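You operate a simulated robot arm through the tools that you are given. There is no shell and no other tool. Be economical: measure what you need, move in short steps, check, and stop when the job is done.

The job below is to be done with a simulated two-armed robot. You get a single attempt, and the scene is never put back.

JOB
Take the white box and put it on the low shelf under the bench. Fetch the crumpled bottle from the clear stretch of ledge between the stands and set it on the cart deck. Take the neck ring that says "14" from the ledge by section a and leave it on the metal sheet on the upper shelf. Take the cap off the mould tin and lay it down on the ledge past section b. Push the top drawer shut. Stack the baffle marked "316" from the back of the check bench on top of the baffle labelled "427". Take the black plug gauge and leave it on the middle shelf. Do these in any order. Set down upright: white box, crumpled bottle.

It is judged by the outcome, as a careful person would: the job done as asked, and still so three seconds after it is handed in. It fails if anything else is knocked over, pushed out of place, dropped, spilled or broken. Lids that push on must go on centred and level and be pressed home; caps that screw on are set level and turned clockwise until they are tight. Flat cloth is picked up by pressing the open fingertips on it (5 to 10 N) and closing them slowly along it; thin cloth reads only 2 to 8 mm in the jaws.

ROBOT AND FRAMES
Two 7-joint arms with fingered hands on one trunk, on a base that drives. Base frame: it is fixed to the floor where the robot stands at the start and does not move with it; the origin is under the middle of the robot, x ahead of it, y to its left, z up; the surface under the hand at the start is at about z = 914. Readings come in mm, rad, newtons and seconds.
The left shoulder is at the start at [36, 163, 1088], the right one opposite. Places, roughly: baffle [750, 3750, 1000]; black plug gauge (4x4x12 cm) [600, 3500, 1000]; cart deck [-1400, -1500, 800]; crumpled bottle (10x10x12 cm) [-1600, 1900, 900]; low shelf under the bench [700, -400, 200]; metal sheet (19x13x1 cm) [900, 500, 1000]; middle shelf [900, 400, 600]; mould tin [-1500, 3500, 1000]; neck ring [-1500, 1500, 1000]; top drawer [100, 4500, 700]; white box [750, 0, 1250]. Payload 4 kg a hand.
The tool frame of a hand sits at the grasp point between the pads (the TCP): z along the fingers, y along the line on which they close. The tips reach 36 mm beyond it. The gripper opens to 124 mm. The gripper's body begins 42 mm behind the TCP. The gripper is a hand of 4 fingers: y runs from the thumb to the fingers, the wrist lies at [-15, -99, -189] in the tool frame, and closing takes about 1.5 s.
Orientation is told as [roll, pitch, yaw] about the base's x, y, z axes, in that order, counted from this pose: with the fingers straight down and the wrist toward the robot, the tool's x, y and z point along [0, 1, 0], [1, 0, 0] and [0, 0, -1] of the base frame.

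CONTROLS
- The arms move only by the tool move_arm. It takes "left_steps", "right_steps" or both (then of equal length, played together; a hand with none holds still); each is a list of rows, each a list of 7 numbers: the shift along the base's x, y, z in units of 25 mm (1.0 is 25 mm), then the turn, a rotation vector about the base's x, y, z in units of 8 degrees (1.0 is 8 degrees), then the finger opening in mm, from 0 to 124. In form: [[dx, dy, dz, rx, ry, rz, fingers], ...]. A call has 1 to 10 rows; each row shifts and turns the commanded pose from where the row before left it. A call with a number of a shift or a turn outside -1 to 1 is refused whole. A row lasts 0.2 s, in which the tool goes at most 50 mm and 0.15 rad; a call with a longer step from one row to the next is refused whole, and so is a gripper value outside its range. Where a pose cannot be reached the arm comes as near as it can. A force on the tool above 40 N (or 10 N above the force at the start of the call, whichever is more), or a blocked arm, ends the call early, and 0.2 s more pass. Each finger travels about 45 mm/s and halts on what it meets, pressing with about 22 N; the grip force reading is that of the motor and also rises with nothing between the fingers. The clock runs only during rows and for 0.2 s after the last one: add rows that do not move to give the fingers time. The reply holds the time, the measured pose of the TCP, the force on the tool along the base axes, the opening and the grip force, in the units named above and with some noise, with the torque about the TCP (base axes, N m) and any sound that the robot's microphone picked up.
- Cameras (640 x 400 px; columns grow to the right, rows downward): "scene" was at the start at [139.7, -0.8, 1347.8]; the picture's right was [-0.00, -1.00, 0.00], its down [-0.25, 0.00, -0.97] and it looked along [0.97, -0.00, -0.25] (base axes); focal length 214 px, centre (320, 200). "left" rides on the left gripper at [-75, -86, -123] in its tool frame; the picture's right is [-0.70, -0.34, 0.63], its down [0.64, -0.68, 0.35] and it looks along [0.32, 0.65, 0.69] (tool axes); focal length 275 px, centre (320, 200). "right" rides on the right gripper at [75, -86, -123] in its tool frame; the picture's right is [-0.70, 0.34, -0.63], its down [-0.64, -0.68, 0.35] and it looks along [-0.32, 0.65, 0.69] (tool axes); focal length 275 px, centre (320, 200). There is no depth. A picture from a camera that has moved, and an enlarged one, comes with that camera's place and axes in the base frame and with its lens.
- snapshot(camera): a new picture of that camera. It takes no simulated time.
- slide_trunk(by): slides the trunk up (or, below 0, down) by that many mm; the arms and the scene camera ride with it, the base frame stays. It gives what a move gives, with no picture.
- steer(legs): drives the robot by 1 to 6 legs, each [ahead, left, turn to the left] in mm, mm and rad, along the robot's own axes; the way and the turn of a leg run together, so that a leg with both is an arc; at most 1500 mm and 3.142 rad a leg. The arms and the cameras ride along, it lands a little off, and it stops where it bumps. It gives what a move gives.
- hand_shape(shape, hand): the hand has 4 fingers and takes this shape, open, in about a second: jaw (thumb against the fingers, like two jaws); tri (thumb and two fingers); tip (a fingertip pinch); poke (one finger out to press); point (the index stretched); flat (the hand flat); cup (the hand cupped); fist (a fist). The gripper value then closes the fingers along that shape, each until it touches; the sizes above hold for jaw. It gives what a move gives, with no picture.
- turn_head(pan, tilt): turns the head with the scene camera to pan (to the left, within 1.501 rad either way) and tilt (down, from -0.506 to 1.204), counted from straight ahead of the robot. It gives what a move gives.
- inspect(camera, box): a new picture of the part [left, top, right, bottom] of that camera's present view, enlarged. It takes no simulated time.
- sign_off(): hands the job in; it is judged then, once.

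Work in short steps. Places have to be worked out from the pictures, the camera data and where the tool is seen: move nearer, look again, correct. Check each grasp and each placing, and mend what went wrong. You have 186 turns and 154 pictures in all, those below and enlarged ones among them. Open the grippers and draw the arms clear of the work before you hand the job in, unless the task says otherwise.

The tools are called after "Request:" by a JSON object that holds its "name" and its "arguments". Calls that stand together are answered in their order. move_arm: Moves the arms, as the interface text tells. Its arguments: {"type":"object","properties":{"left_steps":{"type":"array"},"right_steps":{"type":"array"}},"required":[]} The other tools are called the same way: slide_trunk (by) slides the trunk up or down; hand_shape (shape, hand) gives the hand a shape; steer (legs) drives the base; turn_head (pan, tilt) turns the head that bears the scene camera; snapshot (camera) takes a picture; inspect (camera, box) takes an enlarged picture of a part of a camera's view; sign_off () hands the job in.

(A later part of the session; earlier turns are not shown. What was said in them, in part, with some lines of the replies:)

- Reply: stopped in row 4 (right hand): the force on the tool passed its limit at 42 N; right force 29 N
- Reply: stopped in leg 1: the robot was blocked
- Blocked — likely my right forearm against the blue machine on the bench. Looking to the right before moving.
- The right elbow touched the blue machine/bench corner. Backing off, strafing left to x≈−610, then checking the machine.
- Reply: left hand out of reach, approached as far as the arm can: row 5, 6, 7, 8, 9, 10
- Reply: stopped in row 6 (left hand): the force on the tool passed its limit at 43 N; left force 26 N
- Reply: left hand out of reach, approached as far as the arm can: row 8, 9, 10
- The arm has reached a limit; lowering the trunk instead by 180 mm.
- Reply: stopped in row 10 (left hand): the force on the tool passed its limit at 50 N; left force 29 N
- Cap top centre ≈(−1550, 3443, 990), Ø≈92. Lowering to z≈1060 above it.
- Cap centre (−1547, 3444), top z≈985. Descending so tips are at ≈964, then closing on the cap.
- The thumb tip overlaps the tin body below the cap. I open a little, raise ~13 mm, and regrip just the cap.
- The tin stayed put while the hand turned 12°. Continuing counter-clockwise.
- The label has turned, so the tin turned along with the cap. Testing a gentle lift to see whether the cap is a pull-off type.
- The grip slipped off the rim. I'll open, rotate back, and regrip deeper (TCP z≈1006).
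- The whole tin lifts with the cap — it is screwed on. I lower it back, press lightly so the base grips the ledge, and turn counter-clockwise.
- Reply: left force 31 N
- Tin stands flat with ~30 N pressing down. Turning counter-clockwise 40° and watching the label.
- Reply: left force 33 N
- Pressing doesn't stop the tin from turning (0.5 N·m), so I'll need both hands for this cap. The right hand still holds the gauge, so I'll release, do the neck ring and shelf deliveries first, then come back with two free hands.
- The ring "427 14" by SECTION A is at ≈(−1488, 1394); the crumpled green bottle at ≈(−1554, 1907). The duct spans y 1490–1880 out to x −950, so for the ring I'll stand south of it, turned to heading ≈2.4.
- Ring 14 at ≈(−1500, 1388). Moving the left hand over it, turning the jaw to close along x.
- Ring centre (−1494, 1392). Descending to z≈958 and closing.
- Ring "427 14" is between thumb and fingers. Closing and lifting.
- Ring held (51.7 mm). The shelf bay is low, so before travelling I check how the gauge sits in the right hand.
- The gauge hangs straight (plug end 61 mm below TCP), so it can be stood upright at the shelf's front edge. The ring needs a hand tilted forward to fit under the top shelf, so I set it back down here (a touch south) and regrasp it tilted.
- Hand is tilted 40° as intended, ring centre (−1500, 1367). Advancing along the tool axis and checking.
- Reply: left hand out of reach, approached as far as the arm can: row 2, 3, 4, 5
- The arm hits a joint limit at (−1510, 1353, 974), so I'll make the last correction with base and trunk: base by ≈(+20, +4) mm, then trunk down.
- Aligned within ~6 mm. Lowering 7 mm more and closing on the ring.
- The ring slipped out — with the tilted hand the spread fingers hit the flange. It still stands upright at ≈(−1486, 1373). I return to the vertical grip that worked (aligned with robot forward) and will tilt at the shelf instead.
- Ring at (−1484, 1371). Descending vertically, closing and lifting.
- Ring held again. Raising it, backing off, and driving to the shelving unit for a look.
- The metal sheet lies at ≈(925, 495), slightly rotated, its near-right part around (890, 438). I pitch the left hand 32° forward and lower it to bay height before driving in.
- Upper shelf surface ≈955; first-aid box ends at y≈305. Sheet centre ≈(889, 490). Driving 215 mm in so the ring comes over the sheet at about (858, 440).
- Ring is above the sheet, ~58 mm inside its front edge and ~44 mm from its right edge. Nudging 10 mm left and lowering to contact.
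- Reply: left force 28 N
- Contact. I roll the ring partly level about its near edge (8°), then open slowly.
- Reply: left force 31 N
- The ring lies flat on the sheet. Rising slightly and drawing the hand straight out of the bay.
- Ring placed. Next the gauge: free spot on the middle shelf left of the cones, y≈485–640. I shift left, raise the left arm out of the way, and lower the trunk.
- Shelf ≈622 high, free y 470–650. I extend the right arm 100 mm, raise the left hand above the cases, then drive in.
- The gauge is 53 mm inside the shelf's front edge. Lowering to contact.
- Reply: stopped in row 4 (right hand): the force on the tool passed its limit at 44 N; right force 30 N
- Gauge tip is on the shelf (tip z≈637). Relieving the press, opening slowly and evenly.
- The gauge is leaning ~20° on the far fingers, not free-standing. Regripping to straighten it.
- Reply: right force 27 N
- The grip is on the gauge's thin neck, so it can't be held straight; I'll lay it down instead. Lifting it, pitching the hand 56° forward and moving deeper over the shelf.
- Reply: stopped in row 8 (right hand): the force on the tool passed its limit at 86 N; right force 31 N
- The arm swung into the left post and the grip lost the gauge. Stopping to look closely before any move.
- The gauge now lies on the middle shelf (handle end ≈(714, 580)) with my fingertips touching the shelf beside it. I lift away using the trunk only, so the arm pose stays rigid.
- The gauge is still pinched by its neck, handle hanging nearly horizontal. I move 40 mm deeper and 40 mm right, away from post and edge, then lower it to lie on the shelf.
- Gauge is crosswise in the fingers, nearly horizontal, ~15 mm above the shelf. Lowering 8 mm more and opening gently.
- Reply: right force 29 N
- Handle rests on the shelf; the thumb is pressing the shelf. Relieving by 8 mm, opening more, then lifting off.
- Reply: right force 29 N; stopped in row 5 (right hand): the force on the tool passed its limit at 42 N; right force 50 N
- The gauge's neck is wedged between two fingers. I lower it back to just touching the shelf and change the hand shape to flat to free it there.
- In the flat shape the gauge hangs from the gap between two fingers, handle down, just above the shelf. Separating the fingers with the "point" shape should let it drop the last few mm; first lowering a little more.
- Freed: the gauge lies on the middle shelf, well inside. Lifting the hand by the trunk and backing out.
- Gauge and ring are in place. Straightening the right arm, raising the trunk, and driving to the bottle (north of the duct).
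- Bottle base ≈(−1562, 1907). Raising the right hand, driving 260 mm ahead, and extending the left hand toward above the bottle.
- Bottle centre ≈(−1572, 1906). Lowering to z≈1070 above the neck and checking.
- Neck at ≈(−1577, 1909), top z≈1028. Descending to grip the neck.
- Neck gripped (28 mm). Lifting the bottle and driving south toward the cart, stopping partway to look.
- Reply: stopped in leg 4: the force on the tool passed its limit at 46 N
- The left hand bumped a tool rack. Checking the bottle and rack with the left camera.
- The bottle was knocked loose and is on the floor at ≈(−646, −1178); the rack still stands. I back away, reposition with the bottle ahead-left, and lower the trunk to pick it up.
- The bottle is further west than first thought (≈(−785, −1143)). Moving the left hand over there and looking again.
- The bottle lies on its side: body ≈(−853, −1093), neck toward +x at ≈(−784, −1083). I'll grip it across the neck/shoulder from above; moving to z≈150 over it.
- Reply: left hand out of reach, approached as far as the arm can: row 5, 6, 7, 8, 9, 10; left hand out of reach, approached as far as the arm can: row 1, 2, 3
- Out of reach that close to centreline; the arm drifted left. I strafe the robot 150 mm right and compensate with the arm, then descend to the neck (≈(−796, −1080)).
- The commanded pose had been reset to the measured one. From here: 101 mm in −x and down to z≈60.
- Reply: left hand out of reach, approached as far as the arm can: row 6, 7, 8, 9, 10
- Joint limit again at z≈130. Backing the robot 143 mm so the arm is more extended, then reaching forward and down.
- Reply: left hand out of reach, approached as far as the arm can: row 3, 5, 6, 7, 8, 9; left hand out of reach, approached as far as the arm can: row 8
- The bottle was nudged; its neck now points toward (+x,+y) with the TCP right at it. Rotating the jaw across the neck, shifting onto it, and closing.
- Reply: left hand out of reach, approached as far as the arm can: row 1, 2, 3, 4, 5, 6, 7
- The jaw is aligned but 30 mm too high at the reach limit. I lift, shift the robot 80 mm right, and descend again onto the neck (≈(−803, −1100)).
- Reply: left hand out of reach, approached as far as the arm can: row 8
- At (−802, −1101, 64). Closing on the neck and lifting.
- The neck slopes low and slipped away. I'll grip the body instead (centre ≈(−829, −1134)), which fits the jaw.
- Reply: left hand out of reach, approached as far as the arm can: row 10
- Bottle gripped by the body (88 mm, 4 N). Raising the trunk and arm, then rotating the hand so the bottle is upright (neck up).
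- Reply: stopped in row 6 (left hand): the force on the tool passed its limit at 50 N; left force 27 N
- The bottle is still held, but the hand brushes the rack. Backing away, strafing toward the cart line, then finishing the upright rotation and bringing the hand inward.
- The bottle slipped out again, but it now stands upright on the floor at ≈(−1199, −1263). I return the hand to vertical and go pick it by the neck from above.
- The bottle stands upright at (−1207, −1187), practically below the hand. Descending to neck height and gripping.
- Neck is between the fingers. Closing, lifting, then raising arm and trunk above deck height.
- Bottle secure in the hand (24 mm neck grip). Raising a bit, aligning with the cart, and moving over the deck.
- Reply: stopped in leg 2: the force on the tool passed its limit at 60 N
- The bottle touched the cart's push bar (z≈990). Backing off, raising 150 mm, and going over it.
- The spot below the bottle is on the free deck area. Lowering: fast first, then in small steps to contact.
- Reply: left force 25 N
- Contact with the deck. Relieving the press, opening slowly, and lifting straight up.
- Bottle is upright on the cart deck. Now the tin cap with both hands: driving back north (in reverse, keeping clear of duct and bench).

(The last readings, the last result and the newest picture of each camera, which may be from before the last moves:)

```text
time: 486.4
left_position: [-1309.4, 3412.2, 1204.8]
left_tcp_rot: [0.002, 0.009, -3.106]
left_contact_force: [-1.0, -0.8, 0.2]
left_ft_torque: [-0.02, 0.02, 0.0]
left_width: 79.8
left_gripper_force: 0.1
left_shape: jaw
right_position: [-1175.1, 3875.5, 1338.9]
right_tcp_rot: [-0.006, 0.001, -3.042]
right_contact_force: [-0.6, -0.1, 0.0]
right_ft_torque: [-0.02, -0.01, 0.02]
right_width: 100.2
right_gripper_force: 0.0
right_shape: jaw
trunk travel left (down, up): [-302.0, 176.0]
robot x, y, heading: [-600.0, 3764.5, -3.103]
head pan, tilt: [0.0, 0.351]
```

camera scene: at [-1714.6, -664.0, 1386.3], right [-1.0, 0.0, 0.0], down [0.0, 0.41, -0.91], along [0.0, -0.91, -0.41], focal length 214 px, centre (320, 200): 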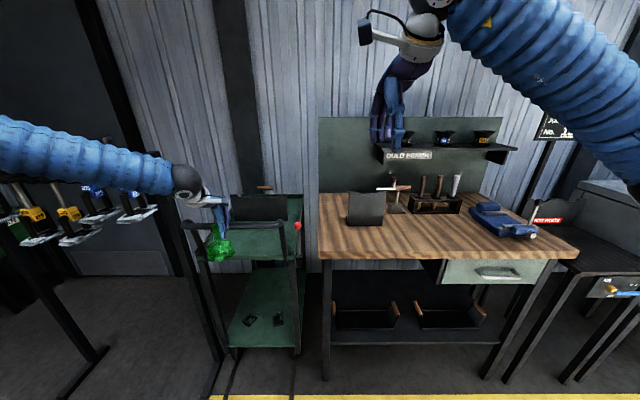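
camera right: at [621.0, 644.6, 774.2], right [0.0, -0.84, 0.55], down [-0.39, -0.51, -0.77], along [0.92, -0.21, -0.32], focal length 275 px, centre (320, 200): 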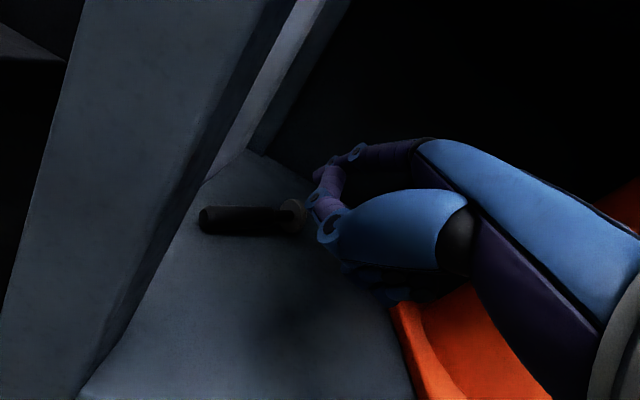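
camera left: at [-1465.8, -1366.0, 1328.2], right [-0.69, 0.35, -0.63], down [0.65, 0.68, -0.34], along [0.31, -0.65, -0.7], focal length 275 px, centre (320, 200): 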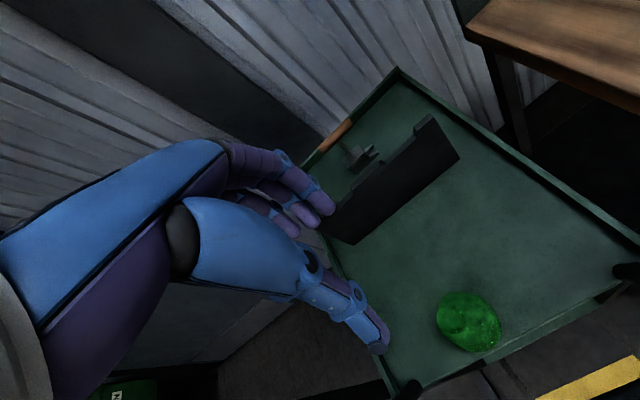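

Request:
{"name": "steer", "arguments": {"legs": [[172, 21, -0.04]]}}

Request:
{"name": "move_arm", "arguments": {"right_steps": [[0.1, -0.95, -0.9, 0.577, 0.577, 0.577, 120], [0.1, -0.95, -0.9, 0.577, 0.577, 0.577, 120], [0.1, -0.95, -0.9, 0.577, 0.577, 0.577, 120], [0.1, -0.95, -0.9, 0.577, 0.577, 0.577, 120], [0.1, -0.95, -0.9, 0.577, 0.577, 0.577, 120], [0, -0.95, -0.9, 0.577, 0.577, 0.577, 120], [0, -0.95, -0.9, 0.577, 0.577, 0.577, 120], [0, -0.95, -0.9, 0.577, 0.577, 0.577, 120], [0, -0.95, -0.9, 0.577, 0.577, 0.577, 120], [0, -0.95, -0.9, 0.577, 0.577, 0.577, 120]]}}

Request:
{"name": "move_arm", "arguments": {"right_steps": [[0, -0.9, -0.8, 0.577, 0.577, 0.577, 120], [0, -0.9, -0.8, 0.577, 0.577, 0.577, 120], [0, -0.9, -0.8, 0.577, 0.577, 0.577, 120], [0, -0.9, -0.8, 0.577, 0.577, 0.577, 120], [0, -0.9, -0.8, 0.577, 0.577, 0.577, 120], [0, -0.9, -0.5, 0, -0.7, 0, 120], [0, 0, 0, 0, -0.7, 0, 120]]}}

```text
time: 487.9
left_position: [-1490.3, 3412.5, 1203.6]
left_tcp_rot: [0.003, 0.009, 3.14]
left_contact_force: [-0.4, -0.2, -1.0]
left_ft_torque: [0.01, -0.04, -0.02]
left_width: 79.6
left_gripper_force: 0.2
left_shape: jaw
right_position: [-1340.3, 3871.4, 1338.5]
right_tcp_rot: [-0.009, 0.001, -3.078]
right_contact_force: [0.1, 0.2, -0.4]
right_ft_torque: [-0.02, -0.02, 0.02]
right_width: 100.1
right_gripper_force: 0.0
right_shape: jaw
trunk travel left (down, up): [-302.0, 176.0]
robot x, y, heading: [-769.7, 3739.9, -3.136]
head pan, tilt: [0.0, 0.351]
```

```text
time: 490.1
left_position: [-1489.4, 3411.4, 1204.2]
left_tcp_rot: [0.003, 0.008, 3.139]
left_contact_force: [0.8, -0.5, 0.3]
left_ft_torque: [0.01, 0.0, 0.01]
left_width: 79.6
left_gripper_force: 0.0
left_shape: jaw
right_position: [-1324.5, 3628.0, 1115.1]
right_tcp_rot: [-1.096, -0.241, -2.029]
right_contact_force: [-0.2, -0.2, 0.5]
right_ft_torque: [0.03, -0.03, -0.02]
right_width: 119.9
right_gripper_force: 0.1
right_shape: jaw
trunk travel left (down, up): [-302.0, 176.0]
robot x, y, heading: [-772.0, 3737.9, -3.141]
head pan, tilt: [0.0, 0.351]
```

```text
time: 491.7
left_position: [-1489.2, 3412.8, 1205.1]
left_tcp_rot: [0.004, 0.009, 3.141]
left_contact_force: [0.5, 0.9, 0.2]
left_ft_torque: [0.0, 0.01, -0.02]
left_width: 79.8
left_gripper_force: 0.0
left_shape: jaw
right_position: [-1267.3, 3510.4, 1088.9]
right_tcp_rot: [-1.388, 0.039, -1.563]
right_contact_force: [-0.7, 0.3, 0.6]
right_ft_torque: [0.01, 0.0, 0.0]
right_width: 119.8
right_gripper_force: 0.1
right_shape: jaw
right hand out of reach, approached as far as the arm can: row 4, 5
trunk travel left (down, up): [-302.0, 176.0]
robot x, y, heading: [-771.7, 3738.3, -3.143]
head pan, tilt: [0.0, 0.351]
```

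The right hand needs a lower trunk for this pose. Lowering 125 mm (left hand stays above the tin), then aligning the right hand in front of the tin.

Request:
{"name": "slide_trunk", "arguments": {"by": -125}}

Request:
{"name": "move_arm", "arguments": {"right_steps": [[-0.5, -0.7, 0, 0, 0, 0, 118], [-0.5, -0.7, 0, 0, 0, 0, 118], [-0.5, -0.7, 0, 0, 0, 0, 118], [-0.5, -0.6, 0, 0, 0, 0, 118], [-0.5, 0, -0.3, 0, 0, 0, 118], [-0.5, 0, -0.3, 0, 0, 0, 118], [-0.5, 0, -0.2, 0, 0, 0, 118]]}}

Request:
{"name": "inspect", "arguments": {"camera": "scene", "box": [120, 100, 360, 280]}}

```text
time: 493.2
left_position: [-1488.4, 3413.2, 1081.2]
left_tcp_rot: [0.004, 0.006, 3.139]
left_contact_force: [-1.0, -0.6, 0.4]
left_ft_torque: [0.0, 0.0, 0.01]
left_width: 79.8
left_gripper_force: 0.0
left_shape: jaw
right_position: [-1265.1, 3509.3, 950.8]
right_tcp_rot: [-1.383, 0.062, -1.559]
right_contact_force: [0.0, -0.2, 0.6]
right_ft_torque: [0.0, -0.02, 0.01]
right_width: 119.8
right_gripper_force: 0.0
right_shape: jaw
trunk travel left (down, up): [-177.0, 301.0]
robot x, y, heading: [-770.8, 3735.7, -3.137]
head pan, tilt: [0.0, 0.351]
```

```text
time: 494.8
left_position: [-1489.7, 3412.8, 1080.0]
left_tcp_rot: [0.003, 0.012, 3.139]
left_contact_force: [-0.8, -0.8, 0.7]
left_ft_torque: [0.02, -0.01, 0.03]
left_width: 79.8
left_gripper_force: 0.0
left_shape: jaw
right_position: [-1352.6, 3442.3, 928.4]
right_tcp_rot: [-1.382, 0.063, -1.559]
right_contact_force: [-0.4, 0.9, 0.8]
right_ft_torque: [0.02, 0.0, 0.03]
right_width: 118.3
right_gripper_force: 0.1
right_shape: jaw
trunk travel left (down, up): [-177.0, 301.0]
robot x, y, heading: [-767.8, 3737.0, -3.137]
head pan, tilt: [0.0, 0.351]
```

```text
2.22 times, centred on (240, 190) of scene
camera zoom: at [-953.4, 3737.1, 1237.1], right [0.0, 1.0, 0.0], down [0.54, 0.0, -0.84], along [-0.84, 0.0, -0.54], focal length 477 px, centre (498, 222)
```

zoom: 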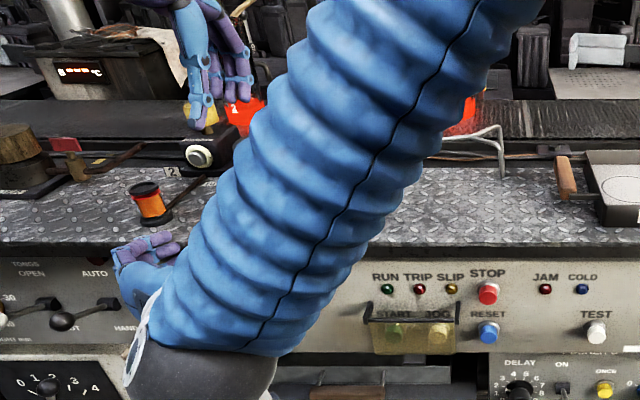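

Hand is in line with the tin. Raising ~18 mm and advancing so the fingers straddle the tin body.

Request:
{"name": "move_arm", "arguments": {"right_steps": [[0, 0, 0.4, 0, 0, 0, 120], [-0.6, 0, 0.3, 0, 0, 0, 120], [-0.9, 0, 0, 0, 0, 0, 120], [-0.9, 0, 0, 0, 0, 0, 120], [-0.9, 0, 0, 0, 0, 0, 120], [-0.9, 0, 0, 0, 0, 0, 120], [-0.9, 0, 0, 0, 0, 0, 120], [-0.9, 0, 0, 0, 0, 0, 120], [-0.9, 0, 0, 0, 0, 0, 120], [-0.3, 0, 0, 0, 0, 0, 120]]}}

```text
time: 497.0
left_position: [-1489.0, 3413.3, 1079.5]
left_tcp_rot: [0.003, 0.008, 3.14]
left_contact_force: [-0.2, 0.1, 0.5]
left_ft_torque: [-0.03, -0.02, -0.05]
left_width: 79.6
left_gripper_force: 0.1
left_shape: jaw
right_position: [-1423.2, 3444.2, 948.7]
right_tcp_rot: [-1.382, 0.063, -1.561]
right_contact_force: [0.2, -0.7, -0.1]
right_ft_torque: [0.01, 0.01, 0.01]
right_width: 119.8
right_gripper_force: 0.1
right_shape: jaw
right hand out of reach, approached as far as the arm can: row 5, 6, 7, 8, 9, 10
trunk travel left (down, up): [-177.0, 301.0]
robot x, y, heading: [-769.0, 3738.5, -3.14]
head pan, tilt: [0.0, 0.351]
```

Crossing too far: I pull the right hand back, raise the left a bit, shift the robot (110 ahead, 130 left), then re-align both.

Request:
{"name": "move_arm", "arguments": {"right_steps": [[1, 0, 0, 0, 0, 0, 120], [1, 0, 0, 0, 0, 0, 120], [1, 0, 0, 0, 0, 0, 120], [1, 0, 0, 0, 0, 0, 120], [1, 0, 0, 0, 0, 0, 120]], "left_steps": [[0.8, 0.5, 0.6, 0, 0, 0, 112], [0.8, 0.5, 0.6, 0, 0, 0, 112], [0.8, 0.5, 0.6, 0, 0, 0, 112], [0.8, 0.5, 0.6, 0, 0, 0, 112], [0.8, 0.5, 0.6, 0, 0, 0, 112]]}}

Request:
{"name": "steer", "arguments": {"legs": [[110, 130, 0]]}}

Request:
{"name": "move_arm", "arguments": {"right_steps": [[0, 1, 0, 0, 0, 0, 120], [0, 1, 0, 0, 0, 0, 120], [0, 1, 0, 0, 0, 0, 120], [0, 1, 0, 0, 0, 0, 120], [0, 1, 0, 0, 0, 0, 120]]}}

```text
time: 498.2
left_position: [-1387.4, 3476.9, 1154.1]
left_tcp_rot: [0.002, 0.009, 3.141]
left_contact_force: [0.9, -0.1, -0.6]
left_ft_torque: [-0.01, 0.0, 0.01]
left_width: 111.7
left_gripper_force: 0.0
left_shape: jaw
right_position: [-1299.0, 3442.6, 950.1]
right_tcp_rot: [-1.383, 0.062, -1.562]
right_contact_force: [0.2, -0.5, -0.1]
right_ft_torque: [-0.02, -0.01, 0.04]
right_width: 119.8
right_gripper_force: 0.2
right_shape: jaw
trunk travel left (down, up): [-177.0, 301.0]
robot x, y, heading: [-767.7, 3738.8, -3.139]
head pan, tilt: [0.0, 0.351]
```

```text
time: 499.7
left_position: [-1502.0, 3352.7, 1152.9]
left_tcp_rot: [0.002, 0.011, 3.13]
left_contact_force: [1.0, -0.3, 0.1]
left_ft_torque: [-0.01, -0.03, 0.01]
left_width: 111.9
left_gripper_force: 0.0
left_shape: jaw
right_position: [-1412.2, 3317.2, 947.4]
right_tcp_rot: [-1.382, 0.064, -1.569]
right_contact_force: [-0.3, 0.0, -0.6]
right_ft_torque: [-0.02, 0.04, 0.0]
right_width: 119.7
right_gripper_force: 0.0
right_shape: jaw
trunk travel left (down, up): [-177.0, 301.0]
robot x, y, heading: [-878.5, 3610.0, 3.131]
head pan, tilt: [0.0, 0.351]
```

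```text
time: 500.9
left_position: [-1501.1, 3352.5, 1153.6]
left_tcp_rot: [0.002, 0.011, 3.131]
left_contact_force: [0.1, 0.3, -0.2]
left_ft_torque: [0.01, 0.0, 0.02]
left_width: 111.8
left_gripper_force: 0.0
left_shape: jaw
right_position: [-1410.7, 3418.8, 948.0]
right_tcp_rot: [-1.382, 0.063, -1.566]
right_contact_force: [-0.3, 0.3, -0.3]
right_ft_torque: [0.0, -0.01, 0.0]
right_width: 119.8
right_gripper_force: 0.0
right_shape: jaw
right hand out of reach, approached as far as the arm can: row 5
trunk travel left (down, up): [-177.0, 301.0]
robot x, y, heading: [-879.5, 3608.5, 3.133]
head pan, tilt: [0.0, 0.351]
```

Request:
{"name": "move_arm", "arguments": {"right_steps": [[-0.6, 0.35, 0, 0, 0, 0, 120], [-0.6, 0.35, 0, 0, 0, 0, 120], [-0.6, 0.25, 0, 0, 0, 0, 120], [-0.8, 0, 0, 0, 0, 0, 120], [-0.8, 0, 0, 0, 0, 0, 120], [-0.8, 0, 0, 0, 0, 0, 120], [-0.6, 0, 0, 0, 0, 0, 120]]}}

```text
time: 502.5
left_position: [-1501.3, 3354.0, 1152.9]
left_tcp_rot: [0.002, 0.013, 3.129]
left_contact_force: [-0.1, -0.8, -0.5]
left_ft_torque: [-0.01, -0.05, -0.02]
left_width: 111.8
left_gripper_force: 0.1
left_shape: jaw
right_position: [-1419.1, 3422.1, 949.8]
right_tcp_rot: [-1.38, 0.063, -1.571]
right_contact_force: [-0.7, -0.1, 0.6]
right_ft_torque: [-0.04, 0.01, -0.03]
right_width: 119.7
right_gripper_force: 0.0
right_shape: jaw
right hand out of reach, approached as far as the arm can: row 1, 2, 3, 4, 5, 6, 7
trunk travel left (down, up): [-177.0, 301.0]
robot x, y, heading: [-879.6, 3615.0, 3.132]
head pan, tilt: [0.0, 0.351]
```

The reachable side is further left of the robot, so I go back 127 mm right (keeping the 110 mm advance) and re-approach.

Request:
{"name": "steer", "arguments": {"legs": [[0, -127, 0]]}}

Request:
{"name": "move_arm", "arguments": {"right_steps": [[0.2, -1, 0, 0, 0, 0, 120], [0, -1, 0, 0, 0, 0, 120], [0, -1, 0, 0, 0, 0, 120], [0, -1, 0, 0, 0, 0, 120], [-0.6, -0.1, 0, 0, 0, 0, 120], [-0.9, 0, 0, 0, 0, 0, 120], [-0.9, 0, 0, 0, 0, 0, 120], [-0.9, 0, 0, 0, 0, 0, 120], [-0.9, 0, 0, 0, 0, 0, 120], [-0.6, 0, 0, 0, 0, 0, 120]]}}

```text
time: 503.8
left_position: [-1500.7, 3483.9, 1154.6]
left_tcp_rot: [0.004, 0.008, 3.13]
left_contact_force: [-0.3, 1.2, 0.1]
left_ft_torque: [0.01, 0.01, 0.04]
left_width: 112.1
left_gripper_force: 0.1
left_shape: jaw
right_position: [-1418.8, 3551.8, 950.5]
right_tcp_rot: [-1.381, 0.061, -1.575]
right_contact_force: [0.0, 0.1, 0.6]
right_ft_torque: [-0.02, -0.01, 0.04]
right_width: 119.8
right_gripper_force: 0.0
right_shape: jaw
trunk travel left (down, up): [-177.0, 301.0]
robot x, y, heading: [-882.8, 3736.0, 3.13]
head pan, tilt: [0.0, 0.351]
```

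```text
time: 506.0
left_position: [-1500.6, 3481.3, 1153.8]
left_tcp_rot: [0.003, 0.011, 3.129]
left_contact_force: [0.7, -0.3, 0.1]
left_ft_torque: [-0.02, 0.02, 0.01]
left_width: 111.8
left_gripper_force: 0.1
left_shape: jaw
right_position: [-1536.3, 3447.1, 949.6]
right_tcp_rot: [-1.381, 0.063, -1.574]
right_contact_force: [-1.0, -0.4, 0.2]
right_ft_torque: [0.0, 0.0, -0.01]
right_width: 119.6
right_gripper_force: 0.0
right_shape: jaw
trunk travel left (down, up): [-177.0, 301.0]
robot x, y, heading: [-880.2, 3738.6, 3.132]
head pan, tilt: [0.0, 0.351]
```

The right hand reached the tin without contact. Lowering 8 mm and closing on the tin body.

Request:
{"name": "move_arm", "arguments": {"right_steps": [[0, -0.15, -0.3, 0, 0, 0, 120], [0, 0, 0, 0, 0, 0, 60], [0, 0, 0, 0, 0, 0, 60], [0, 0, 0, 0, 0, 0, 60], [0, 0, 0, 0, 0, 0, 60], [0, 0, 0, 0, 0, 0, 60], [0, 0, 0, 0, 0, 0, 60]]}}

Request:
{"name": "snapshot", "arguments": {"camera": "left"}}

```text
time: 507.6
left_position: [-1500.3, 3482.3, 1153.3]
left_tcp_rot: [0.005, 0.007, 3.129]
left_contact_force: [-0.6, -0.4, -1.4]
left_ft_torque: [0.0, -0.02, 0.01]
left_width: 111.7
left_gripper_force: 0.0
left_shape: jaw
right_position: [-1534.3, 3444.5, 943.6]
right_tcp_rot: [-1.379, 0.063, -1.572]
right_contact_force: [-1.6, 2.5, 1.1]
right_ft_torque: [0.05, -0.01, -0.03]
right_width: 87.1
right_gripper_force: 22.0
right_shape: jaw
trunk travel left (down, up): [-177.0, 301.0]
robot x, y, heading: [-880.3, 3740.0, 3.132]
head pan, tilt: [0.0, 0.351]
```

```text
1 pictures are left
camera left: at [-1416.0, 3557.3, 1276.0], right [0.35, 0.69, -0.63], down [0.68, -0.65, -0.34], along [-0.65, -0.31, -0.7], focal length 275 px, centre (320, 200)
```

left: 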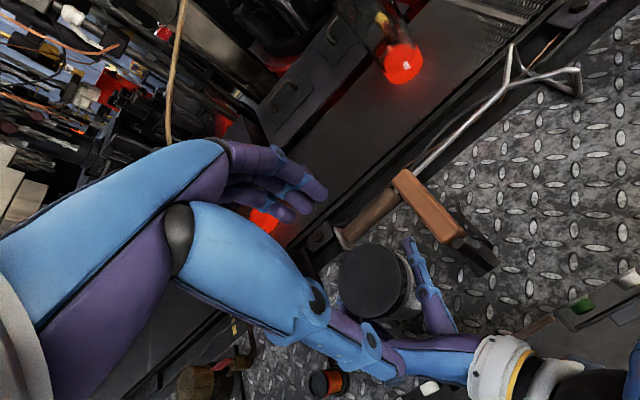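

The right hand holds the tin (87 mm). Cap centre ≈(−1537, 3442). Bringing the left hand down on the cap, pre-rotated clockwise 32°, and gripping it.

Request:
{"name": "move_arm", "arguments": {"left_steps": [[-0.4, -0.4, -0.4, 0, 0, -1, 114], [-0.4, -0.4, -0.4, 0, 0, -1, 114], [-0.4, -0.4, -0.4, 0, 0, -1, 114], [-0.3, -0.4, -0.4, 0, 0, -1, 114], [0, 0, -1, 0, 0, 0, 114], [0, 0, -1, 0, 0, 0, 114], [0, 0, -1, 0, 0, 0, 114], [0, 0, -0.8, 0, 0, 0, 114], [0, 0, -0.26, 0, 0, 0, 114], [0, 0, 0, 0, 0, 0, 114]]}}

Request:
{"name": "move_arm", "arguments": {"left_steps": [[0, 0, 0, 0, 0, 0, 60], [0, 0, 0, 0, 0, 0, 60], [0, 0, 0, 0, 0, 0, 60], [0, 0, 0, 0, 0, 0, 60], [0, 0, 0, 0, 0, 0, 60], [0, 0, 0, 0, 0, 0.5, 60], [0, 0, 0, 0, 0, 0.5, 60], [0, 0, 0, 0, 0, 0.5, 60], [0, 0, 0, 0, 0, 0.5, 60]]}}

```text
time: 509.8
left_position: [-1537.4, 3439.6, 1015.0]
left_tcp_rot: [0.004, 0.006, 2.571]
left_contact_force: [-4.4, 2.5, 21.4]
left_ft_torque: [-0.79, -1.18, -0.06]
left_width: 118.2
left_gripper_force: 0.1
left_shape: jaw
right_position: [-1534.0, 3444.7, 942.2]
right_tcp_rot: [-1.379, 0.065, -1.571]
right_contact_force: [1.1, -1.9, -8.9]
right_ft_torque: [0.77, 1.59, 0.04]
right_width: 87.6
right_gripper_force: 21.9
right_shape: jaw
trunk travel left (down, up): [-177.0, 301.0]
robot x, y, heading: [-881.9, 3734.8, 3.136]
head pan, tilt: [0.0, 0.351]
```

```text
time: 511.8
left_position: [-1535.6, 3442.4, 1011.1]
left_tcp_rot: [0.003, 0.008, 2.851]
left_contact_force: [-4.8, -1.0, 4.6]
left_ft_torque: [-0.11, -0.22, -0.14]
left_width: 78.7
left_gripper_force: 22.2
left_shape: jaw
right_position: [-1534.2, 3444.1, 942.4]
right_tcp_rot: [-1.38, 0.064, -1.572]
right_contact_force: [2.7, -0.3, 3.7]
right_ft_torque: [-0.11, 0.09, 0.12]
right_width: 87.5
right_gripper_force: 21.7
right_shape: jaw
trunk travel left (down, up): [-177.0, 301.0]
robot x, y, heading: [-880.1, 3738.4, 3.132]
head pan, tilt: [0.0, 0.351]
```

Gripped. Continuing counter-clockwise while watching the torque.

Request:
{"name": "move_arm", "arguments": {"left_steps": [[0, 0, 0, 0, 0, 0.8, 60], [0, 0, 0, 0, 0, 0.8, 60], [0, 0, 0, 0, 0, 0.8, 60], [0, 0, 0, 0, 0, 0.8, 60], [0, 0, 0, 0, 0, 0.8, 60], [0, 0, 0, 0, 0, 0.8, 60]]}}

```text
time: 513.2
left_position: [-1538.2, 3443.4, 1014.0]
left_tcp_rot: [0.002, 0.009, -2.761]
left_contact_force: [-12.7, -0.6, 8.9]
left_ft_torque: [0.09, 0.15, -0.15]
left_width: 79.4
left_gripper_force: 22.0
left_shape: jaw
right_position: [-1533.8, 3445.7, 943.1]
right_tcp_rot: [-1.382, 0.063, -1.572]
right_contact_force: [8.7, 0.7, 6.9]
right_ft_torque: [-0.23, 0.13, 0.16]
right_width: 87.6
right_gripper_force: 21.6
right_shape: jaw
trunk travel left (down, up): [-177.0, 301.0]
robot x, y, heading: [-880.4, 3736.3, 3.137]
head pan, tilt: [0.0, 0.351]
```

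Both hands read matching ±0.15 N·m and the cap hand rose 3 mm — it's unscrewing. Continuing.

Request:
{"name": "move_arm", "arguments": {"left_steps": [[0, 0, 0.03, 0, 0, 0.9, 60], [0, 0, 0.03, 0, 0, 0.9, 60], [0, 0, 0.03, 0, 0, 0.9, 60], [0, 0, 0.03, 0, 0, 0.9, 60], [0, 0, 0.03, 0, 0, 0.9, 60], [0, 0, 0.03, 0, 0, 0.9, 60], [0, 0, 0.03, 0, 0, 0.9, 60], [0, 0, 0.03, 0, 0, 0.9, 60]]}}

```text
time: 515.0
left_position: [-1537.4, 3441.5, 1018.1]
left_tcp_rot: [0.004, 0.007, -1.756]
left_contact_force: [-15.8, -6.3, -2.5]
left_ft_torque: [0.13, 0.46, -0.14]
left_width: 80.3
left_gripper_force: 21.8
left_shape: jaw
right_position: [-1533.7, 3444.1, 941.5]
right_tcp_rot: [-1.381, 0.063, -1.572]
right_contact_force: [17.1, 7.0, 12.6]
right_ft_torque: [-0.49, 0.23, 0.13]
right_width: 86.7
right_gripper_force: 22.3
right_shape: jaw
trunk travel left (down, up): [-177.0, 301.0]
robot x, y, heading: [-879.2, 3735.7, 3.13]
head pan, tilt: [0.0, 0.351]
```

About 110° turned. Testing whether the cap lifts.

Request:
{"name": "move_arm", "arguments": {"left_steps": [[0.1, 0, 0.15, 0, 0, 0, 60], [0.1, 0, 0.15, 0, 0, 0, 60], [0, 0, 0.15, 0, 0, 0, 60], [0, 0, 0, 0, 0, 0, 60]]}}

```text
time: 516.0
left_position: [-1533.3, 3441.3, 1028.5]
left_tcp_rot: [0.004, 0.008, -1.757]
left_contact_force: [-4.3, -11.3, -4.7]
left_ft_torque: [0.15, 0.06, -0.04]
left_width: 62.9
left_gripper_force: 21.8
left_shape: jaw
right_position: [-1534.9, 3445.4, 941.9]
right_tcp_rot: [-1.38, 0.063, -1.574]
right_contact_force: [0.4, 12.9, 14.6]
right_ft_torque: [-0.84, 0.3, 0.18]
right_width: 86.4
right_gripper_force: 22.3
right_shape: jaw
trunk travel left (down, up): [-177.0, 301.0]
robot x, y, heading: [-878.4, 3735.5, 3.134]
head pan, tilt: [0.0, 0.351]
```

The fingers slipped off the rim again — the grip was too high because the thumb rides on the right palm. I move the right hand's grip back 16 mm and down 6 mm, rotate the left back, and will regrip deeper.

Request:
{"name": "move_arm", "arguments": {"left_steps": [[0, 0, 0.8, 0, 0, 0, 116], [-0.1, 0, 0.4, 0, 0, -1, 116], [-0.1, 0, 0, 0, 0, -1, 116], [0, 0, 0, 0, 0, -1, 116], [0, 0, 0, 0, 0, -1, 116], [0, 0, 0, 0, 0, -1, 116], [0, 0, 0, 0, 0, -1, 116], [0, 0, 0, 0, 0, -1, 116], [0, 0, 0, 0, 0, -1, 116], [0, 0, 0, 0, 0, -1, 116]], "right_steps": [[0, 0, 0, 0, 0, 0, 87], [0, 0, 0, 0, 0, 0, 110], [0, 0, 0, 0, 0, 0, 110], [0.32, 0, -0.12, 0, 0, 0, 110], [0.32, 0, -0.12, 0, 0, 0, 110], [0, 0, 0, 0, 0, 0, 50], [0, 0, 0, 0, 0, 0, 50], [0, 0, 0, 0, 0, 0, 50], [0, 0, 0, 0, 0, 0, 50], [0, 0, 0, 0, 0, 0, 50]]}}

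Request:
{"name": "move_arm", "arguments": {"left_steps": [[0, 0, 0, 0, 0, -1, 116], [0, 0, 0, 0, 0, -1, 116], [0, 0, 0, 0, 0, -1, 116], [0, 0, -0.6, 0, 0, 0, 116], [0, 0, -0.6, 0, 0, 0, 116], [0, 0, -0.6, 0, 0, 0, 116], [0, 0, -0.2, 0, 0, 0, 116], [0, 0, 0, 0, 0, 0, 116]]}}

```text
time: 518.2
left_position: [-1537.8, 3441.9, 1060.8]
left_tcp_rot: [0.003, 0.009, -3.015]
left_contact_force: [-0.8, 0.1, 0.2]
left_ft_torque: [0.01, 0.0, -0.02]
left_width: 115.7
left_gripper_force: 0.1
left_shape: jaw
right_position: [-1519.0, 3445.5, 937.2]
right_tcp_rot: [-1.382, 0.063, -1.573]
right_contact_force: [-0.6, 0.3, 1.3]
right_ft_torque: [0.02, 0.02, -0.03]
right_width: 87.9
right_gripper_force: 21.6
right_shape: jaw
trunk travel left (down, up): [-177.0, 301.0]
robot x, y, heading: [-880.3, 3737.6, 3.132]
head pan, tilt: [0.0, 0.351]
```

```text
time: 520.0
left_position: [-1538.3, 3442.1, 1010.4]
left_tcp_rot: [0.004, 0.008, 2.85]
left_contact_force: [-0.1, 0.0, -0.1]
left_ft_torque: [-0.01, 0.04, 0.01]
left_width: 115.6
left_gripper_force: 0.0
left_shape: jaw
right_position: [-1519.5, 3444.5, 936.6]
right_tcp_rot: [-1.381, 0.063, -1.573]
right_contact_force: [0.2, -0.1, 1.0]
right_ft_torque: [0.02, 0.03, -0.04]
right_width: 88.4
right_gripper_force: 22.2
right_shape: jaw
trunk travel left (down, up): [-177.0, 301.0]
robot x, y, heading: [-877.9, 3738.2, 3.132]
head pan, tilt: [0.0, 0.351]
```

No contact now. Lowering to 1004, gripping deeper, and turning counter-clockwise.

Request:
{"name": "move_arm", "arguments": {"left_steps": [[0, 0, -0.26, 0, 0, 0, 116], [0, 0, 0, 0, 0, 0, 50], [0, 0, 0, 0, 0, 0, 50], [0, 0, 0, 0, 0, 0, 50], [0, 0, 0, 0, 0, 0, 50], [0, 0, 0, 0, 0, 0, 50], [0, 0, 0, 0, 0, 0.6, 50], [0, 0, 0, 0, 0, 0.6, 50], [0, 0, 0, 0, 0, 0.6, 50], [0, 0, 0, 0, 0, 0.6, 50]]}}

Request:
{"name": "move_arm", "arguments": {"left_steps": [[0, 0, 0, 0, 0, 0.8, 50], [0, 0, 0, 0, 0, 0.8, 50], [0, 0, 0, 0, 0, 0.8, 50], [0, 0, 0, 0, 0, 0.8, 50], [0, 0, 0, 0, 0, 0.8, 50], [0, 0, 0, 0, 0, 0.8, 50]]}}

```text
time: 522.2
left_position: [-1539.0, 3442.7, 1003.4]
left_tcp_rot: [0.005, 0.007, -3.097]
left_contact_force: [6.4, 2.2, 21.6]
left_ft_torque: [0.09, -0.63, -0.01]
left_width: 81.4
left_gripper_force: 21.9
left_shape: jaw
right_position: [-1518.3, 3445.0, 937.1]
right_tcp_rot: [-1.38, 0.063, -1.574]
right_contact_force: [-11.6, 0.7, 0.6]
right_ft_torque: [0.1, -0.04, -0.03]
right_width: 88.5
right_gripper_force: 22.0
right_shape: jaw
trunk travel left (down, up): [-177.0, 301.0]
robot x, y, heading: [-877.1, 3733.8, 3.132]
head pan, tilt: [0.0, 0.351]
```

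```text
time: 523.6
left_position: [-1539.2, 3441.8, 1004.5]
left_tcp_rot: [0.002, 0.006, -2.423]
left_contact_force: [-1.2, 4.0, 33.5]
left_ft_torque: [0.46, -0.42, -0.05]
left_width: 82.3
left_gripper_force: 22.2
left_shape: jaw
right_position: [-1517.7, 3445.2, 937.0]
right_tcp_rot: [-1.382, 0.063, -1.573]
right_contact_force: [-8.6, -2.4, -1.3]
right_ft_torque: [0.09, -0.11, 0.13]
right_width: 88.6
right_gripper_force: 21.6
right_shape: jaw
trunk travel left (down, up): [-177.0, 301.0]
robot x, y, heading: [-882.7, 3737.7, 3.129]
head pan, tilt: [0.0, 0.351]
```

Rotation is nearly free now while the cap pushes upward. Turning further with a slight rise, then testing the lift.

Request:
{"name": "move_arm", "arguments": {"left_steps": [[0, 0, 0.05, 0, 0, 0.9, 50], [0, 0, 0.05, 0, 0, 0.9, 50], [0, 0, 0.05, 0, 0, 0.9, 50], [0, 0, 0.05, 0, 0, 0.9, 50], [0, 0, 0.05, 0, 0, 0.9, 50], [0, 0, 0.15, 0, 0, 0, 50], [0, 0, 0.15, 0, 0, 0, 50], [0, 0, 0.15, 0, 0, 0, 50], [0, 0, 0.15, 0, 0, 0, 50]]}}

```text
time: 525.6
left_position: [-1540.1, 3442.8, 1029.1]
left_tcp_rot: [-0.002, 0.009, -1.798]
left_contact_force: [-1.0, -6.6, 4.7]
left_ft_torque: [-0.01, -0.01, -0.04]
left_width: 63.7
left_gripper_force: 21.8
left_shape: jaw
right_position: [-1517.6, 3444.5, 937.5]
right_tcp_rot: [-1.38, 0.064, -1.576]
right_contact_force: [-1.1, 3.6, 6.0]
right_ft_torque: [-0.27, 0.08, -0.01]
right_width: 88.1
right_gripper_force: 22.3
right_shape: jaw
trunk travel left (down, up): [-177.0, 301.0]
robot x, y, heading: [-879.7, 3735.6, 3.13]
head pan, tilt: [0.0, 0.351]
```

Slipped again; the cap is probably off-centre in my grip. Opening, raising, and using the last picture to locate it precisely.

Request:
{"name": "move_arm", "arguments": {"left_steps": [[0, 0, 0.8, 0, 0, 0, 116], [0, 0, 0.4, 0, 0, -1, 116], [0, 0, 0, 0, 0, -1, 116], [0, 0, 0, 0, 0, -1, 116], [0, 0, 0, 0, 0, -1, 116], [0, 0, 0, 0, 0, -1, 116], [0, 0, 0, 0, 0, -1, 116], [0, 0, 0, 0, 0, -1, 116], [0, 0, 0, 0, 0, -1, 116], [0, 0, 0, 0, 0, -1, 116]]}}

Request:
{"name": "snapshot", "arguments": {"camera": "left"}}

```text
time: 527.8
left_position: [-1539.0, 3441.5, 1055.1]
left_tcp_rot: [0.003, 0.008, -3.057]
left_contact_force: [-0.1, 0.2, -0.4]
left_ft_torque: [-0.02, 0.0, -0.01]
left_width: 115.5
left_gripper_force: 0.1
left_shape: jaw
right_position: [-1517.7, 3444.7, 936.3]
right_tcp_rot: [-1.38, 0.063, -1.574]
right_contact_force: [0.2, 0.2, -1.0]
right_ft_torque: [0.06, -0.09, 0.0]
right_width: 88.0
right_gripper_force: 22.1
right_shape: jaw
trunk travel left (down, up): [-177.0, 301.0]
robot x, y, heading: [-882.6, 3735.5, 3.131]
head pan, tilt: [0.0, 0.351]
```

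```text
0 pictures are left
camera left: at [-1461.5, 3524.8, 1176.6], right [0.28, 0.72, -0.63], down [0.74, -0.59, -0.34], along [-0.61, -0.37, -0.7], focal length 275 px, centre (320, 200)
```

left: 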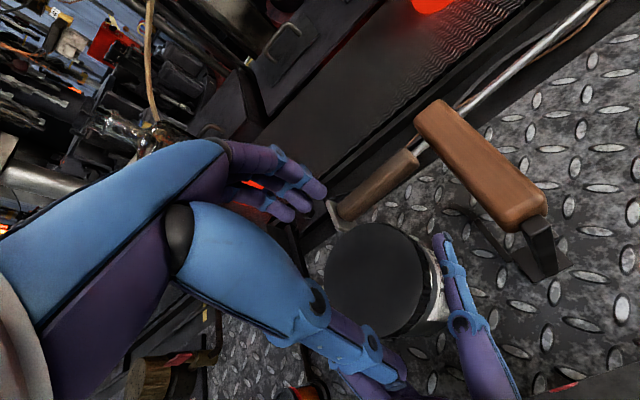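

Cap centre is (−1531, 3445) — I was 8 mm off. Re-centring, starting with the thumb beside the right palm (yaw ≈ −2.2), gripping at z≈1004 and turning.

Request:
{"name": "move_arm", "arguments": {"left_steps": [[0.3, 0.14, 0, 0, 0, 1, 116], [0, 0, 0, 0, 0, 1, 116], [0, 0, 0, 0, 0, 1, 116], [0, 0, 0, 0, 0, 1, 116], [0, 0, 0, 0, 0, 1, 116], [0, 0, 0, 0, 0, 1, 116], [0, 0, -0.7, 0, 0, 0, 116], [0, 0, -0.7, 0, 0, 0, 116], [0, 0, -0.64, 0, 0, 0, 116], [0, 0, 0, 0, 0, 0, 116]]}}

Request:
{"name": "move_arm", "arguments": {"left_steps": [[0, 0, 0, 0, 0, 0, 50], [0, 0, 0, 0, 0, 0, 50], [0, 0, 0, 0, 0, 0, 50], [0, 0, 0, 0, 0, 0, 50], [0, 0, 0, 0, 0, 0, 50], [0, 0, 0, 0, 0, 0, 50]]}}

Request:
{"name": "move_arm", "arguments": {"left_steps": [[0, 0, 0, 0, 0, 0.6, 50], [0, 0, 0, 0, 0, 0.6, 50], [0, 0, 0, 0, 0, 0.6, 50], [0, 0, 0, 0, 0, 0.6, 50], [0, 0, 0, 0, 0, 0.6, 50]]}}

```text
time: 530.0
left_position: [-1531.8, 3446.7, 1002.4]
left_tcp_rot: [0.002, 0.009, -2.217]
left_contact_force: [-1.1, 0.4, 0.0]
left_ft_torque: [0.01, -0.02, -0.01]
left_width: 115.8
left_gripper_force: 0.0
left_shape: jaw
right_position: [-1519.6, 3445.1, 935.4]
right_tcp_rot: [-1.381, 0.062, -1.572]
right_contact_force: [0.0, -1.2, -1.9]
right_ft_torque: [0.06, -0.05, -0.02]
right_width: 88.2
right_gripper_force: 22.0
right_shape: jaw
trunk travel left (down, up): [-177.0, 301.0]
robot x, y, heading: [-878.8, 3738.4, 3.137]
head pan, tilt: [0.0, 0.351]
```

```text
time: 531.4
left_position: [-1531.8, 3446.5, 1001.6]
left_tcp_rot: [0.004, 0.009, -2.217]
left_contact_force: [-2.8, -2.8, -1.3]
left_ft_torque: [0.01, -0.01, -0.06]
left_width: 91.5
left_gripper_force: 22.0
left_shape: jaw
right_position: [-1519.6, 3443.8, 936.5]
right_tcp_rot: [-1.38, 0.062, -1.573]
right_contact_force: [3.3, 2.7, 3.1]
right_ft_torque: [-0.04, 0.04, -0.03]
right_width: 87.7
right_gripper_force: 22.0
right_shape: jaw
trunk travel left (down, up): [-177.0, 301.0]
robot x, y, heading: [-878.1, 3736.6, 3.13]
head pan, tilt: [0.0, 0.351]
```

```text
time: 532.6
left_position: [-1531.3, 3446.6, 1002.8]
left_tcp_rot: [0.003, 0.01, -1.798]
left_contact_force: [-7.9, 1.8, -1.3]
left_ft_torque: [0.25, 0.12, -0.17]
left_width: 91.2
left_gripper_force: 21.9
left_shape: jaw
right_position: [-1517.3, 3444.4, 935.8]
right_tcp_rot: [-1.381, 0.064, -1.572]
right_contact_force: [9.1, -0.2, 6.1]
right_ft_torque: [-0.12, 0.12, 0.13]
right_width: 88.1
right_gripper_force: 22.1
right_shape: jaw
trunk travel left (down, up): [-177.0, 301.0]
robot x, y, heading: [-880.9, 3737.1, 3.138]
head pan, tilt: [0.0, 0.351]
```

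A firm, full grip now (91 mm). Continuing to unscrew.

Request:
{"name": "move_arm", "arguments": {"left_steps": [[0, 0, 0, 0, 0, 0.8, 50], [0, 0, 0, 0, 0, 0.8, 50], [0, 0, 0, 0, 0, 0.8, 50], [0, 0, 0, 0, 0, 0.8, 50], [0, 0, 0, 0, 0, 0.8, 50], [0, 0, 0, 0, 0, 0.8, 50], [0, 0, 0, 0, 0, 0.8, 50], [0, 0, 0, 0, 0, 0.8, 50]]}}

```text
time: 534.4
left_position: [-1532.6, 3440.7, 1005.2]
left_tcp_rot: [0.007, 0.01, -0.909]
left_contact_force: [-13.0, 2.2, 4.0]
left_ft_torque: [0.19, 0.41, -0.35]
left_width: 87.6
left_gripper_force: 22.1
left_shape: jaw
left hand out of reach, approached as far as the arm can: row 8
right_position: [-1517.9, 3444.9, 937.0]
right_tcp_rot: [-1.38, 0.064, -1.574]
right_contact_force: [12.5, -6.3, 8.3]
right_ft_torque: [-0.09, 0.1, 0.43]
right_width: 88.3
right_gripper_force: 21.7
right_shape: jaw
trunk travel left (down, up): [-177.0, 301.0]
robot x, y, heading: [-882.0, 3740.0, 3.133]
head pan, tilt: [0.0, 0.351]
```

75° turned with the firm grip (wrist limit). Gentle lift test.

Request:
{"name": "move_arm", "arguments": {"left_steps": [[0, 0.1, 0.1, 0, 0, -0.3, 50], [0, 0.1, 0.15, 0, 0, 0, 50], [0, 0, 0.15, 0, 0, 0, 50], [0, 0, 0.15, 0, 0, 0, 50]]}}

```text
time: 535.4
left_position: [-1531.5, 3444.7, 1020.9]
left_tcp_rot: [0.003, 0.007, -0.948]
left_contact_force: [-8.7, -3.6, -6.1]
left_ft_torque: [-0.01, 0.16, -0.04]
left_width: 89.5
left_gripper_force: 22.0
left_shape: jaw
right_position: [-1517.4, 3445.0, 938.0]
right_tcp_rot: [-1.381, 0.064, -1.572]
right_contact_force: [12.1, 2.8, 13.2]
right_ft_torque: [-0.33, 0.3, -0.01]
right_width: 88.0
right_gripper_force: 22.3
right_shape: jaw
trunk travel left (down, up): [-177.0, 301.0]
robot x, y, heading: [-878.0, 3735.8, 3.135]
head pan, tilt: [0.0, 0.351]
```

Risen 16 mm with the grip still at 89 mm. Lifting further.

Request:
{"name": "move_arm", "arguments": {"left_steps": [[0, 0, 0.2, 0, 0, 0, 50], [0, 0, 0.2, 0, 0, 0, 50], [0, 0, 0.2, 0, 0, 0, 50], [0, 0, 0.2, 0, 0, 0, 50]]}}

```text
time: 536.4
left_position: [-1534.4, 3445.3, 1038.4]
left_tcp_rot: [0.006, 0.008, -0.947]
left_contact_force: [-0.3, -0.1, 0.0]
left_ft_torque: [0.0, 0.02, -0.03]
left_width: 89.4
left_gripper_force: 22.2
left_shape: jaw
right_position: [-1519.5, 3445.3, 935.5]
right_tcp_rot: [-1.379, 0.065, -1.573]
right_contact_force: [0.5, 1.4, -2.5]
right_ft_torque: [0.11, -0.08, 0.06]
right_width: 88.2
right_gripper_force: 21.5
right_shape: jaw
trunk travel left (down, up): [-177.0, 301.0]
robot x, y, heading: [-879.2, 3737.1, 3.131]
head pan, tilt: [0.0, 0.351]
```

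The cap is off and held (89 mm, no pull on the tin). Lifting it clear; the right hand releases the tin and backs out; left wrist unwinds.

Request:
{"name": "move_arm", "arguments": {"left_steps": [[0, 0, 1, 0, 0, 0, 50], [0, 0, 1, 0, 0, 0, 50], [0, 0, 1, 0, 0, -1, 50], [0, 0, 1, 0, 0, -1, 50], [0, 0, 0, 0, 0, -1, 50], [0, 0, 0, 0, 0, -1, 50], [0, 0, 0, 0, 0, -1, 50], [0, 0, 0, 0, 0, -1, 50], [0, 0, 0, 0, 0, -1, 50], [0, 0, 0, 0, 0, -1, 50]], "right_steps": [[0, 0, 0, 0, 0, 0, 100], [0, 0, 0, 0, 0, 0, 118], [0, 0, 0, 0, 0, 0, 118], [0, 0, 0, 0, 0, 0, 118], [0.6, 0, 0, 0, 0, 0, 118], [0.8, 0, 0, 0, 0, 0, 118], [0.8, 0, 0, 0, 0, 0, 118], [0.8, 0, 0, 0, 0, 0, 118], [0.8, 0, 0, 0, 0, 0, 118], [0.8, 0, 0, 0, 0, 0, 118]]}}

Request:
{"name": "move_arm", "arguments": {"left_steps": [[0, 0, 0, 0, 0, -1, 50], [0, 0, 0, 0, 0, -1, 50], [0, 0, 0, 0, 0, -1, 50], [0, 0, 0, 0, 0, -1, 50], [0, 0, 0, 0, 0, -1, 50], [0, 0, 0, 0, 0, -1, 50], [0, 0, 0, 0, 0, -1, 50]], "right_steps": [[1, 0, 0, 0, 0, 0, 118], [1, 0, 0, 0, 0, 0, 118], [1, 0, 0, 0, 0, 0, 118], [0, 0.5, 0.5, 0, 0, 0, 118], [0, 0.5, 0.5, 0, 0, 0, 118], [0, 0.5, 0.5, 0, 0, 0, 118], [0, 0.5, 0.5, 0, 0, 0, 118]]}}

```text
time: 538.6
left_position: [-1532.5, 3444.5, 1139.2]
left_tcp_rot: [0.001, 0.011, -2.066]
left_contact_force: [-0.5, -0.1, 0.2]
left_ft_torque: [0.03, 0.03, -0.03]
left_width: 89.4
left_gripper_force: 22.5
left_shape: jaw
right_position: [-1400.9, 3442.7, 936.4]
right_tcp_rot: [-1.381, 0.065, -1.573]
right_contact_force: [0.1, 0.2, -0.3]
right_ft_torque: [-0.03, -0.02, -0.03]
right_width: 117.4
right_gripper_force: 0.1
right_shape: jaw
trunk travel left (down, up): [-177.0, 301.0]
robot x, y, heading: [-877.1, 3738.7, 3.133]
head pan, tilt: [0.0, 0.351]
```

```text
time: 540.2
left_position: [-1531.7, 3445.8, 1140.1]
left_tcp_rot: [0.004, 0.011, -3.045]
left_contact_force: [0.3, 0.5, -0.2]
left_ft_torque: [0.0, -0.05, 0.02]
left_width: 89.5
left_gripper_force: 21.9
left_shape: jaw
right_position: [-1326.7, 3492.5, 985.2]
right_tcp_rot: [-1.379, 0.062, -1.572]
right_contact_force: [0.3, -0.5, 0.3]
right_ft_torque: [0.03, 0.01, 0.0]
right_width: 117.6
right_gripper_force: 0.0
right_shape: jaw
trunk travel left (down, up): [-177.0, 301.0]
robot x, y, heading: [-878.7, 3737.9, 3.133]
head pan, tilt: [0.0, 0.351]
```

Cap held. Shifting to the clear diamond-plate spot at ≈(−1502, 3660), between the hook stand and the tray.

Request:
{"name": "steer", "arguments": {"legs": [[0, -205, 0]]}}

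Request:
{"name": "move_arm", "arguments": {"left_steps": [[0.6, 0.2, -1, 0, 0, 0, 50], [0.6, 0.2, -1, 0, 0, 0, 50], [0, 0, -1, 0, 0, 0, 50], [0, 0, -1, 0, 0, 0, 50], [0, 0, -1, 0, 0, 0, 50], [0, 0, -1, 0, 0, 0, 50], [0, 0, -0.8, 0, 0, 0, 50], [0, 0, -0.4, 0, 0, 0, 50], [0, 0, -0.2, 0, 0, 0, 50]]}}

```text
time: 541.8
left_position: [-1531.8, 3661.4, 1140.3]
left_tcp_rot: [0.004, 0.008, -3.048]
left_contact_force: [0.6, 0.7, 0.4]
left_ft_torque: [-0.04, 0.02, -0.03]
left_width: 89.5
left_gripper_force: 21.8
left_shape: jaw
right_position: [-1325.8, 3707.2, 985.0]
right_tcp_rot: [-1.382, 0.061, -1.583]
right_contact_force: [0.3, 1.2, -0.4]
right_ft_torque: [-0.01, -0.01, 0.01]
right_width: 118.0
right_gripper_force: 0.2
right_shape: jaw
trunk travel left (down, up): [-177.0, 301.0]
robot x, y, heading: [-875.5, 3946.4, 3.123]
head pan, tilt: [0.0, 0.351]
```

```text
time: 543.8
left_position: [-1500.4, 3670.2, 955.2]
left_tcp_rot: [0.003, 0.009, -3.048]
left_contact_force: [-0.4, -0.2, 0.7]
left_ft_torque: [0.0, -0.01, 0.01]
left_width: 89.4
left_gripper_force: 22.0
left_shape: jaw
right_position: [-1326.0, 3705.6, 982.8]
right_tcp_rot: [-1.38, 0.063, -1.581]
right_contact_force: [0.3, 0.8, -0.3]
right_ft_torque: [-0.01, -0.04, 0.01]
right_width: 117.9
right_gripper_force: 0.0
right_shape: jaw
trunk travel left (down, up): [-177.0, 301.0]
robot x, y, heading: [-876.7, 3943.6, 3.124]
head pan, tilt: [0.0, 0.351]
```

Close to the ledge; lowering in small steps to contact.

Request:
{"name": "move_arm", "arguments": {"left_steps": [[0, 0, -0.15, 0, 0, 0, 50], [0, 0, -0.15, 0, 0, 0, 50], [0, 0, -0.12, 0, 0, 0, 50], [0, 0, -0.12, 0, 0, 0, 50], [0, 0, -0.12, 0, 0, 0, 50], [0, 0, -0.12, 0, 0, 0, 50], [0, 0, -0.12, 0, 0, 0, 50], [0, 0, -0.12, 0, 0, 0, 50]]}}

```text
time: 545.3
left_position: [-1504.2, 3671.9, 940.5]
left_tcp_rot: [0.001, -0.002, -3.051]
left_contact_force: [0.7, 0.5, 22.6]
left_ft_torque: [0.14, -1.15, 0.02]
left_width: 87.6
left_gripper_force: 22.4
left_shape: jaw
right_position: [-1325.9, 3706.7, 984.8]
right_tcp_rot: [-1.381, 0.064, -1.581]
right_contact_force: [0.0, 0.8, 0.1]
right_ft_torque: [-0.02, -0.02, 0.01]
right_width: 117.7
right_gripper_force: 0.1
right_shape: jaw
trunk travel left (down, up): [-177.0, 301.0]
robot x, y, heading: [-878.1, 3947.5, 3.128]
head pan, tilt: [0.0, 0.351]
stopped in row 7 (left hand): the force on the tool passed its limit at 44 N (the readings are from after the stop); the commanded pose is now the measured one
```

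Contact as expected at z≈940. Relieving slightly, opening slowly and lifting away.

Request:
{"name": "move_arm", "arguments": {"left_steps": [[0, 0, 0.08, 0, 0, 0, 90], [0, 0, 0, 0, 0, 0, 94], [0, 0, 0, 0, 0, 0, 100], [0, 0, 0, 0, 0, 0, 110], [0, 0, 0, 0, 0, 0, 118], [0, 0, 0, 0, 0, 0, 118], [0, 0, 0.6, 0, 0, 0, 118], [0, 0, 1, 0, 0, 0, 118], [0, 0, 1, 0, 0, 0, 118], [0, 0, 1, 0, 0, 0, 118]]}}

Request:
{"name": "move_arm", "arguments": {"left_steps": [[0, 0, 1, 0, 0, 0, 118], [0, 0, 1, 0, 0, 0, 118], [0, 0, 1, 0, 0, 0, 118], [0.5, 0, 1, 0, 0, 0, 118], [0.5, 0, 1, 0, 0, 0, 118]]}}

Request:
{"name": "steer", "arguments": {"legs": [[-280, 0, 0]]}}

```text
time: 547.5
left_position: [-1500.2, 3670.0, 1028.3]
left_tcp_rot: [0.002, 0.001, -3.049]
left_contact_force: [0.1, 1.3, -0.4]
left_ft_torque: [0.03, -0.02, 0.03]
left_width: 117.6
left_gripper_force: 0.1
left_shape: jaw
right_position: [-1325.9, 3707.5, 984.8]
right_tcp_rot: [-1.382, 0.062, -1.58]
right_contact_force: [0.5, -0.4, 0.0]
right_ft_torque: [0.02, 0.0, 0.0]
right_width: 117.7
right_gripper_force: 0.0
right_shape: jaw
trunk travel left (down, up): [-177.0, 301.0]
robot x, y, heading: [-875.6, 3945.0, 3.126]
head pan, tilt: [0.0, 0.351]
```

```text
time: 548.7
left_position: [-1474.7, 3670.8, 1154.7]
left_tcp_rot: [0.002, 0.002, -3.052]
left_contact_force: [0.4, 0.3, 0.5]
left_ft_torque: [-0.01, 0.03, 0.02]
left_width: 117.8
left_gripper_force: 0.0
left_shape: jaw
right_position: [-1326.4, 3706.3, 985.8]
right_tcp_rot: [-1.38, 0.062, -1.58]
right_contact_force: [-0.6, 0.1, 0.2]
right_ft_torque: [0.02, -0.04, 0.0]
right_width: 117.7
right_gripper_force: 0.1
right_shape: jaw
trunk travel left (down, up): [-177.0, 301.0]
robot x, y, heading: [-877.1, 3944.1, 3.12]
head pan, tilt: [0.0, 0.351]
```

```text
time: 550.7
left_position: [-1190.0, 3666.9, 1153.8]
left_tcp_rot: [0.001, 0.001, -3.053]
left_contact_force: [-0.4, 0.1, -0.3]
left_ft_torque: [-0.02, 0.01, -0.02]
left_width: 117.9
left_gripper_force: 0.1
left_shape: jaw
right_position: [-1041.9, 3701.8, 985.6]
right_tcp_rot: [-1.382, 0.063, -1.586]
right_contact_force: [0.9, -0.5, 0.5]
right_ft_torque: [0.0, 0.03, 0.02]
right_width: 117.9
right_gripper_force: 0.0
right_shape: jaw
trunk travel left (down, up): [-177.0, 301.0]
robot x, y, heading: [-596.2, 3941.5, 3.122]
head pan, tilt: [0.0, 0.351]
```

All seven actions are done, the grippers are open and both arms are clear of the work. Handing in.

Request:
{"name": "sign_off", "arguments": {}}

```text
The job is handed in.
```

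I carried out all seven tasks and handed the job in, but the bottle fell to the floor twice on the way, so the job may be failed for that.

| Task | Result |
|---|---|
| White box | Upright on the low shelf under the bench. |
| Crumpled bottle | On the cart deck and upright in the last picture. It fell once when my hand hit the tool rack and once more when it slipped; it also touched the cart's push bar. |
| Neck ring "14" | Lying flat on the metal sheet on the upper shelf. |
| Mould tin cap | Unscrewed with two hands and laid on the ledge at about y = 3670. I was out of pictures, so I placed it by force and grip readings only. I took this spot to be past section b. The tin was turned and shifted about 15–20 mm. |
| Top drawer | Shut and flush with the others. |
| Baffle "316" | Stacked centred on "427". |
| Black plug gauge | Lying on its side on the middle shelf. I could not stand it upright. |

I also bumped the blue machine on the check bench and the shelf unit's left front post. The tool rack was brushed again later. The machine and the rack looked undisturbed in later pictures, but I did not check the post up close.
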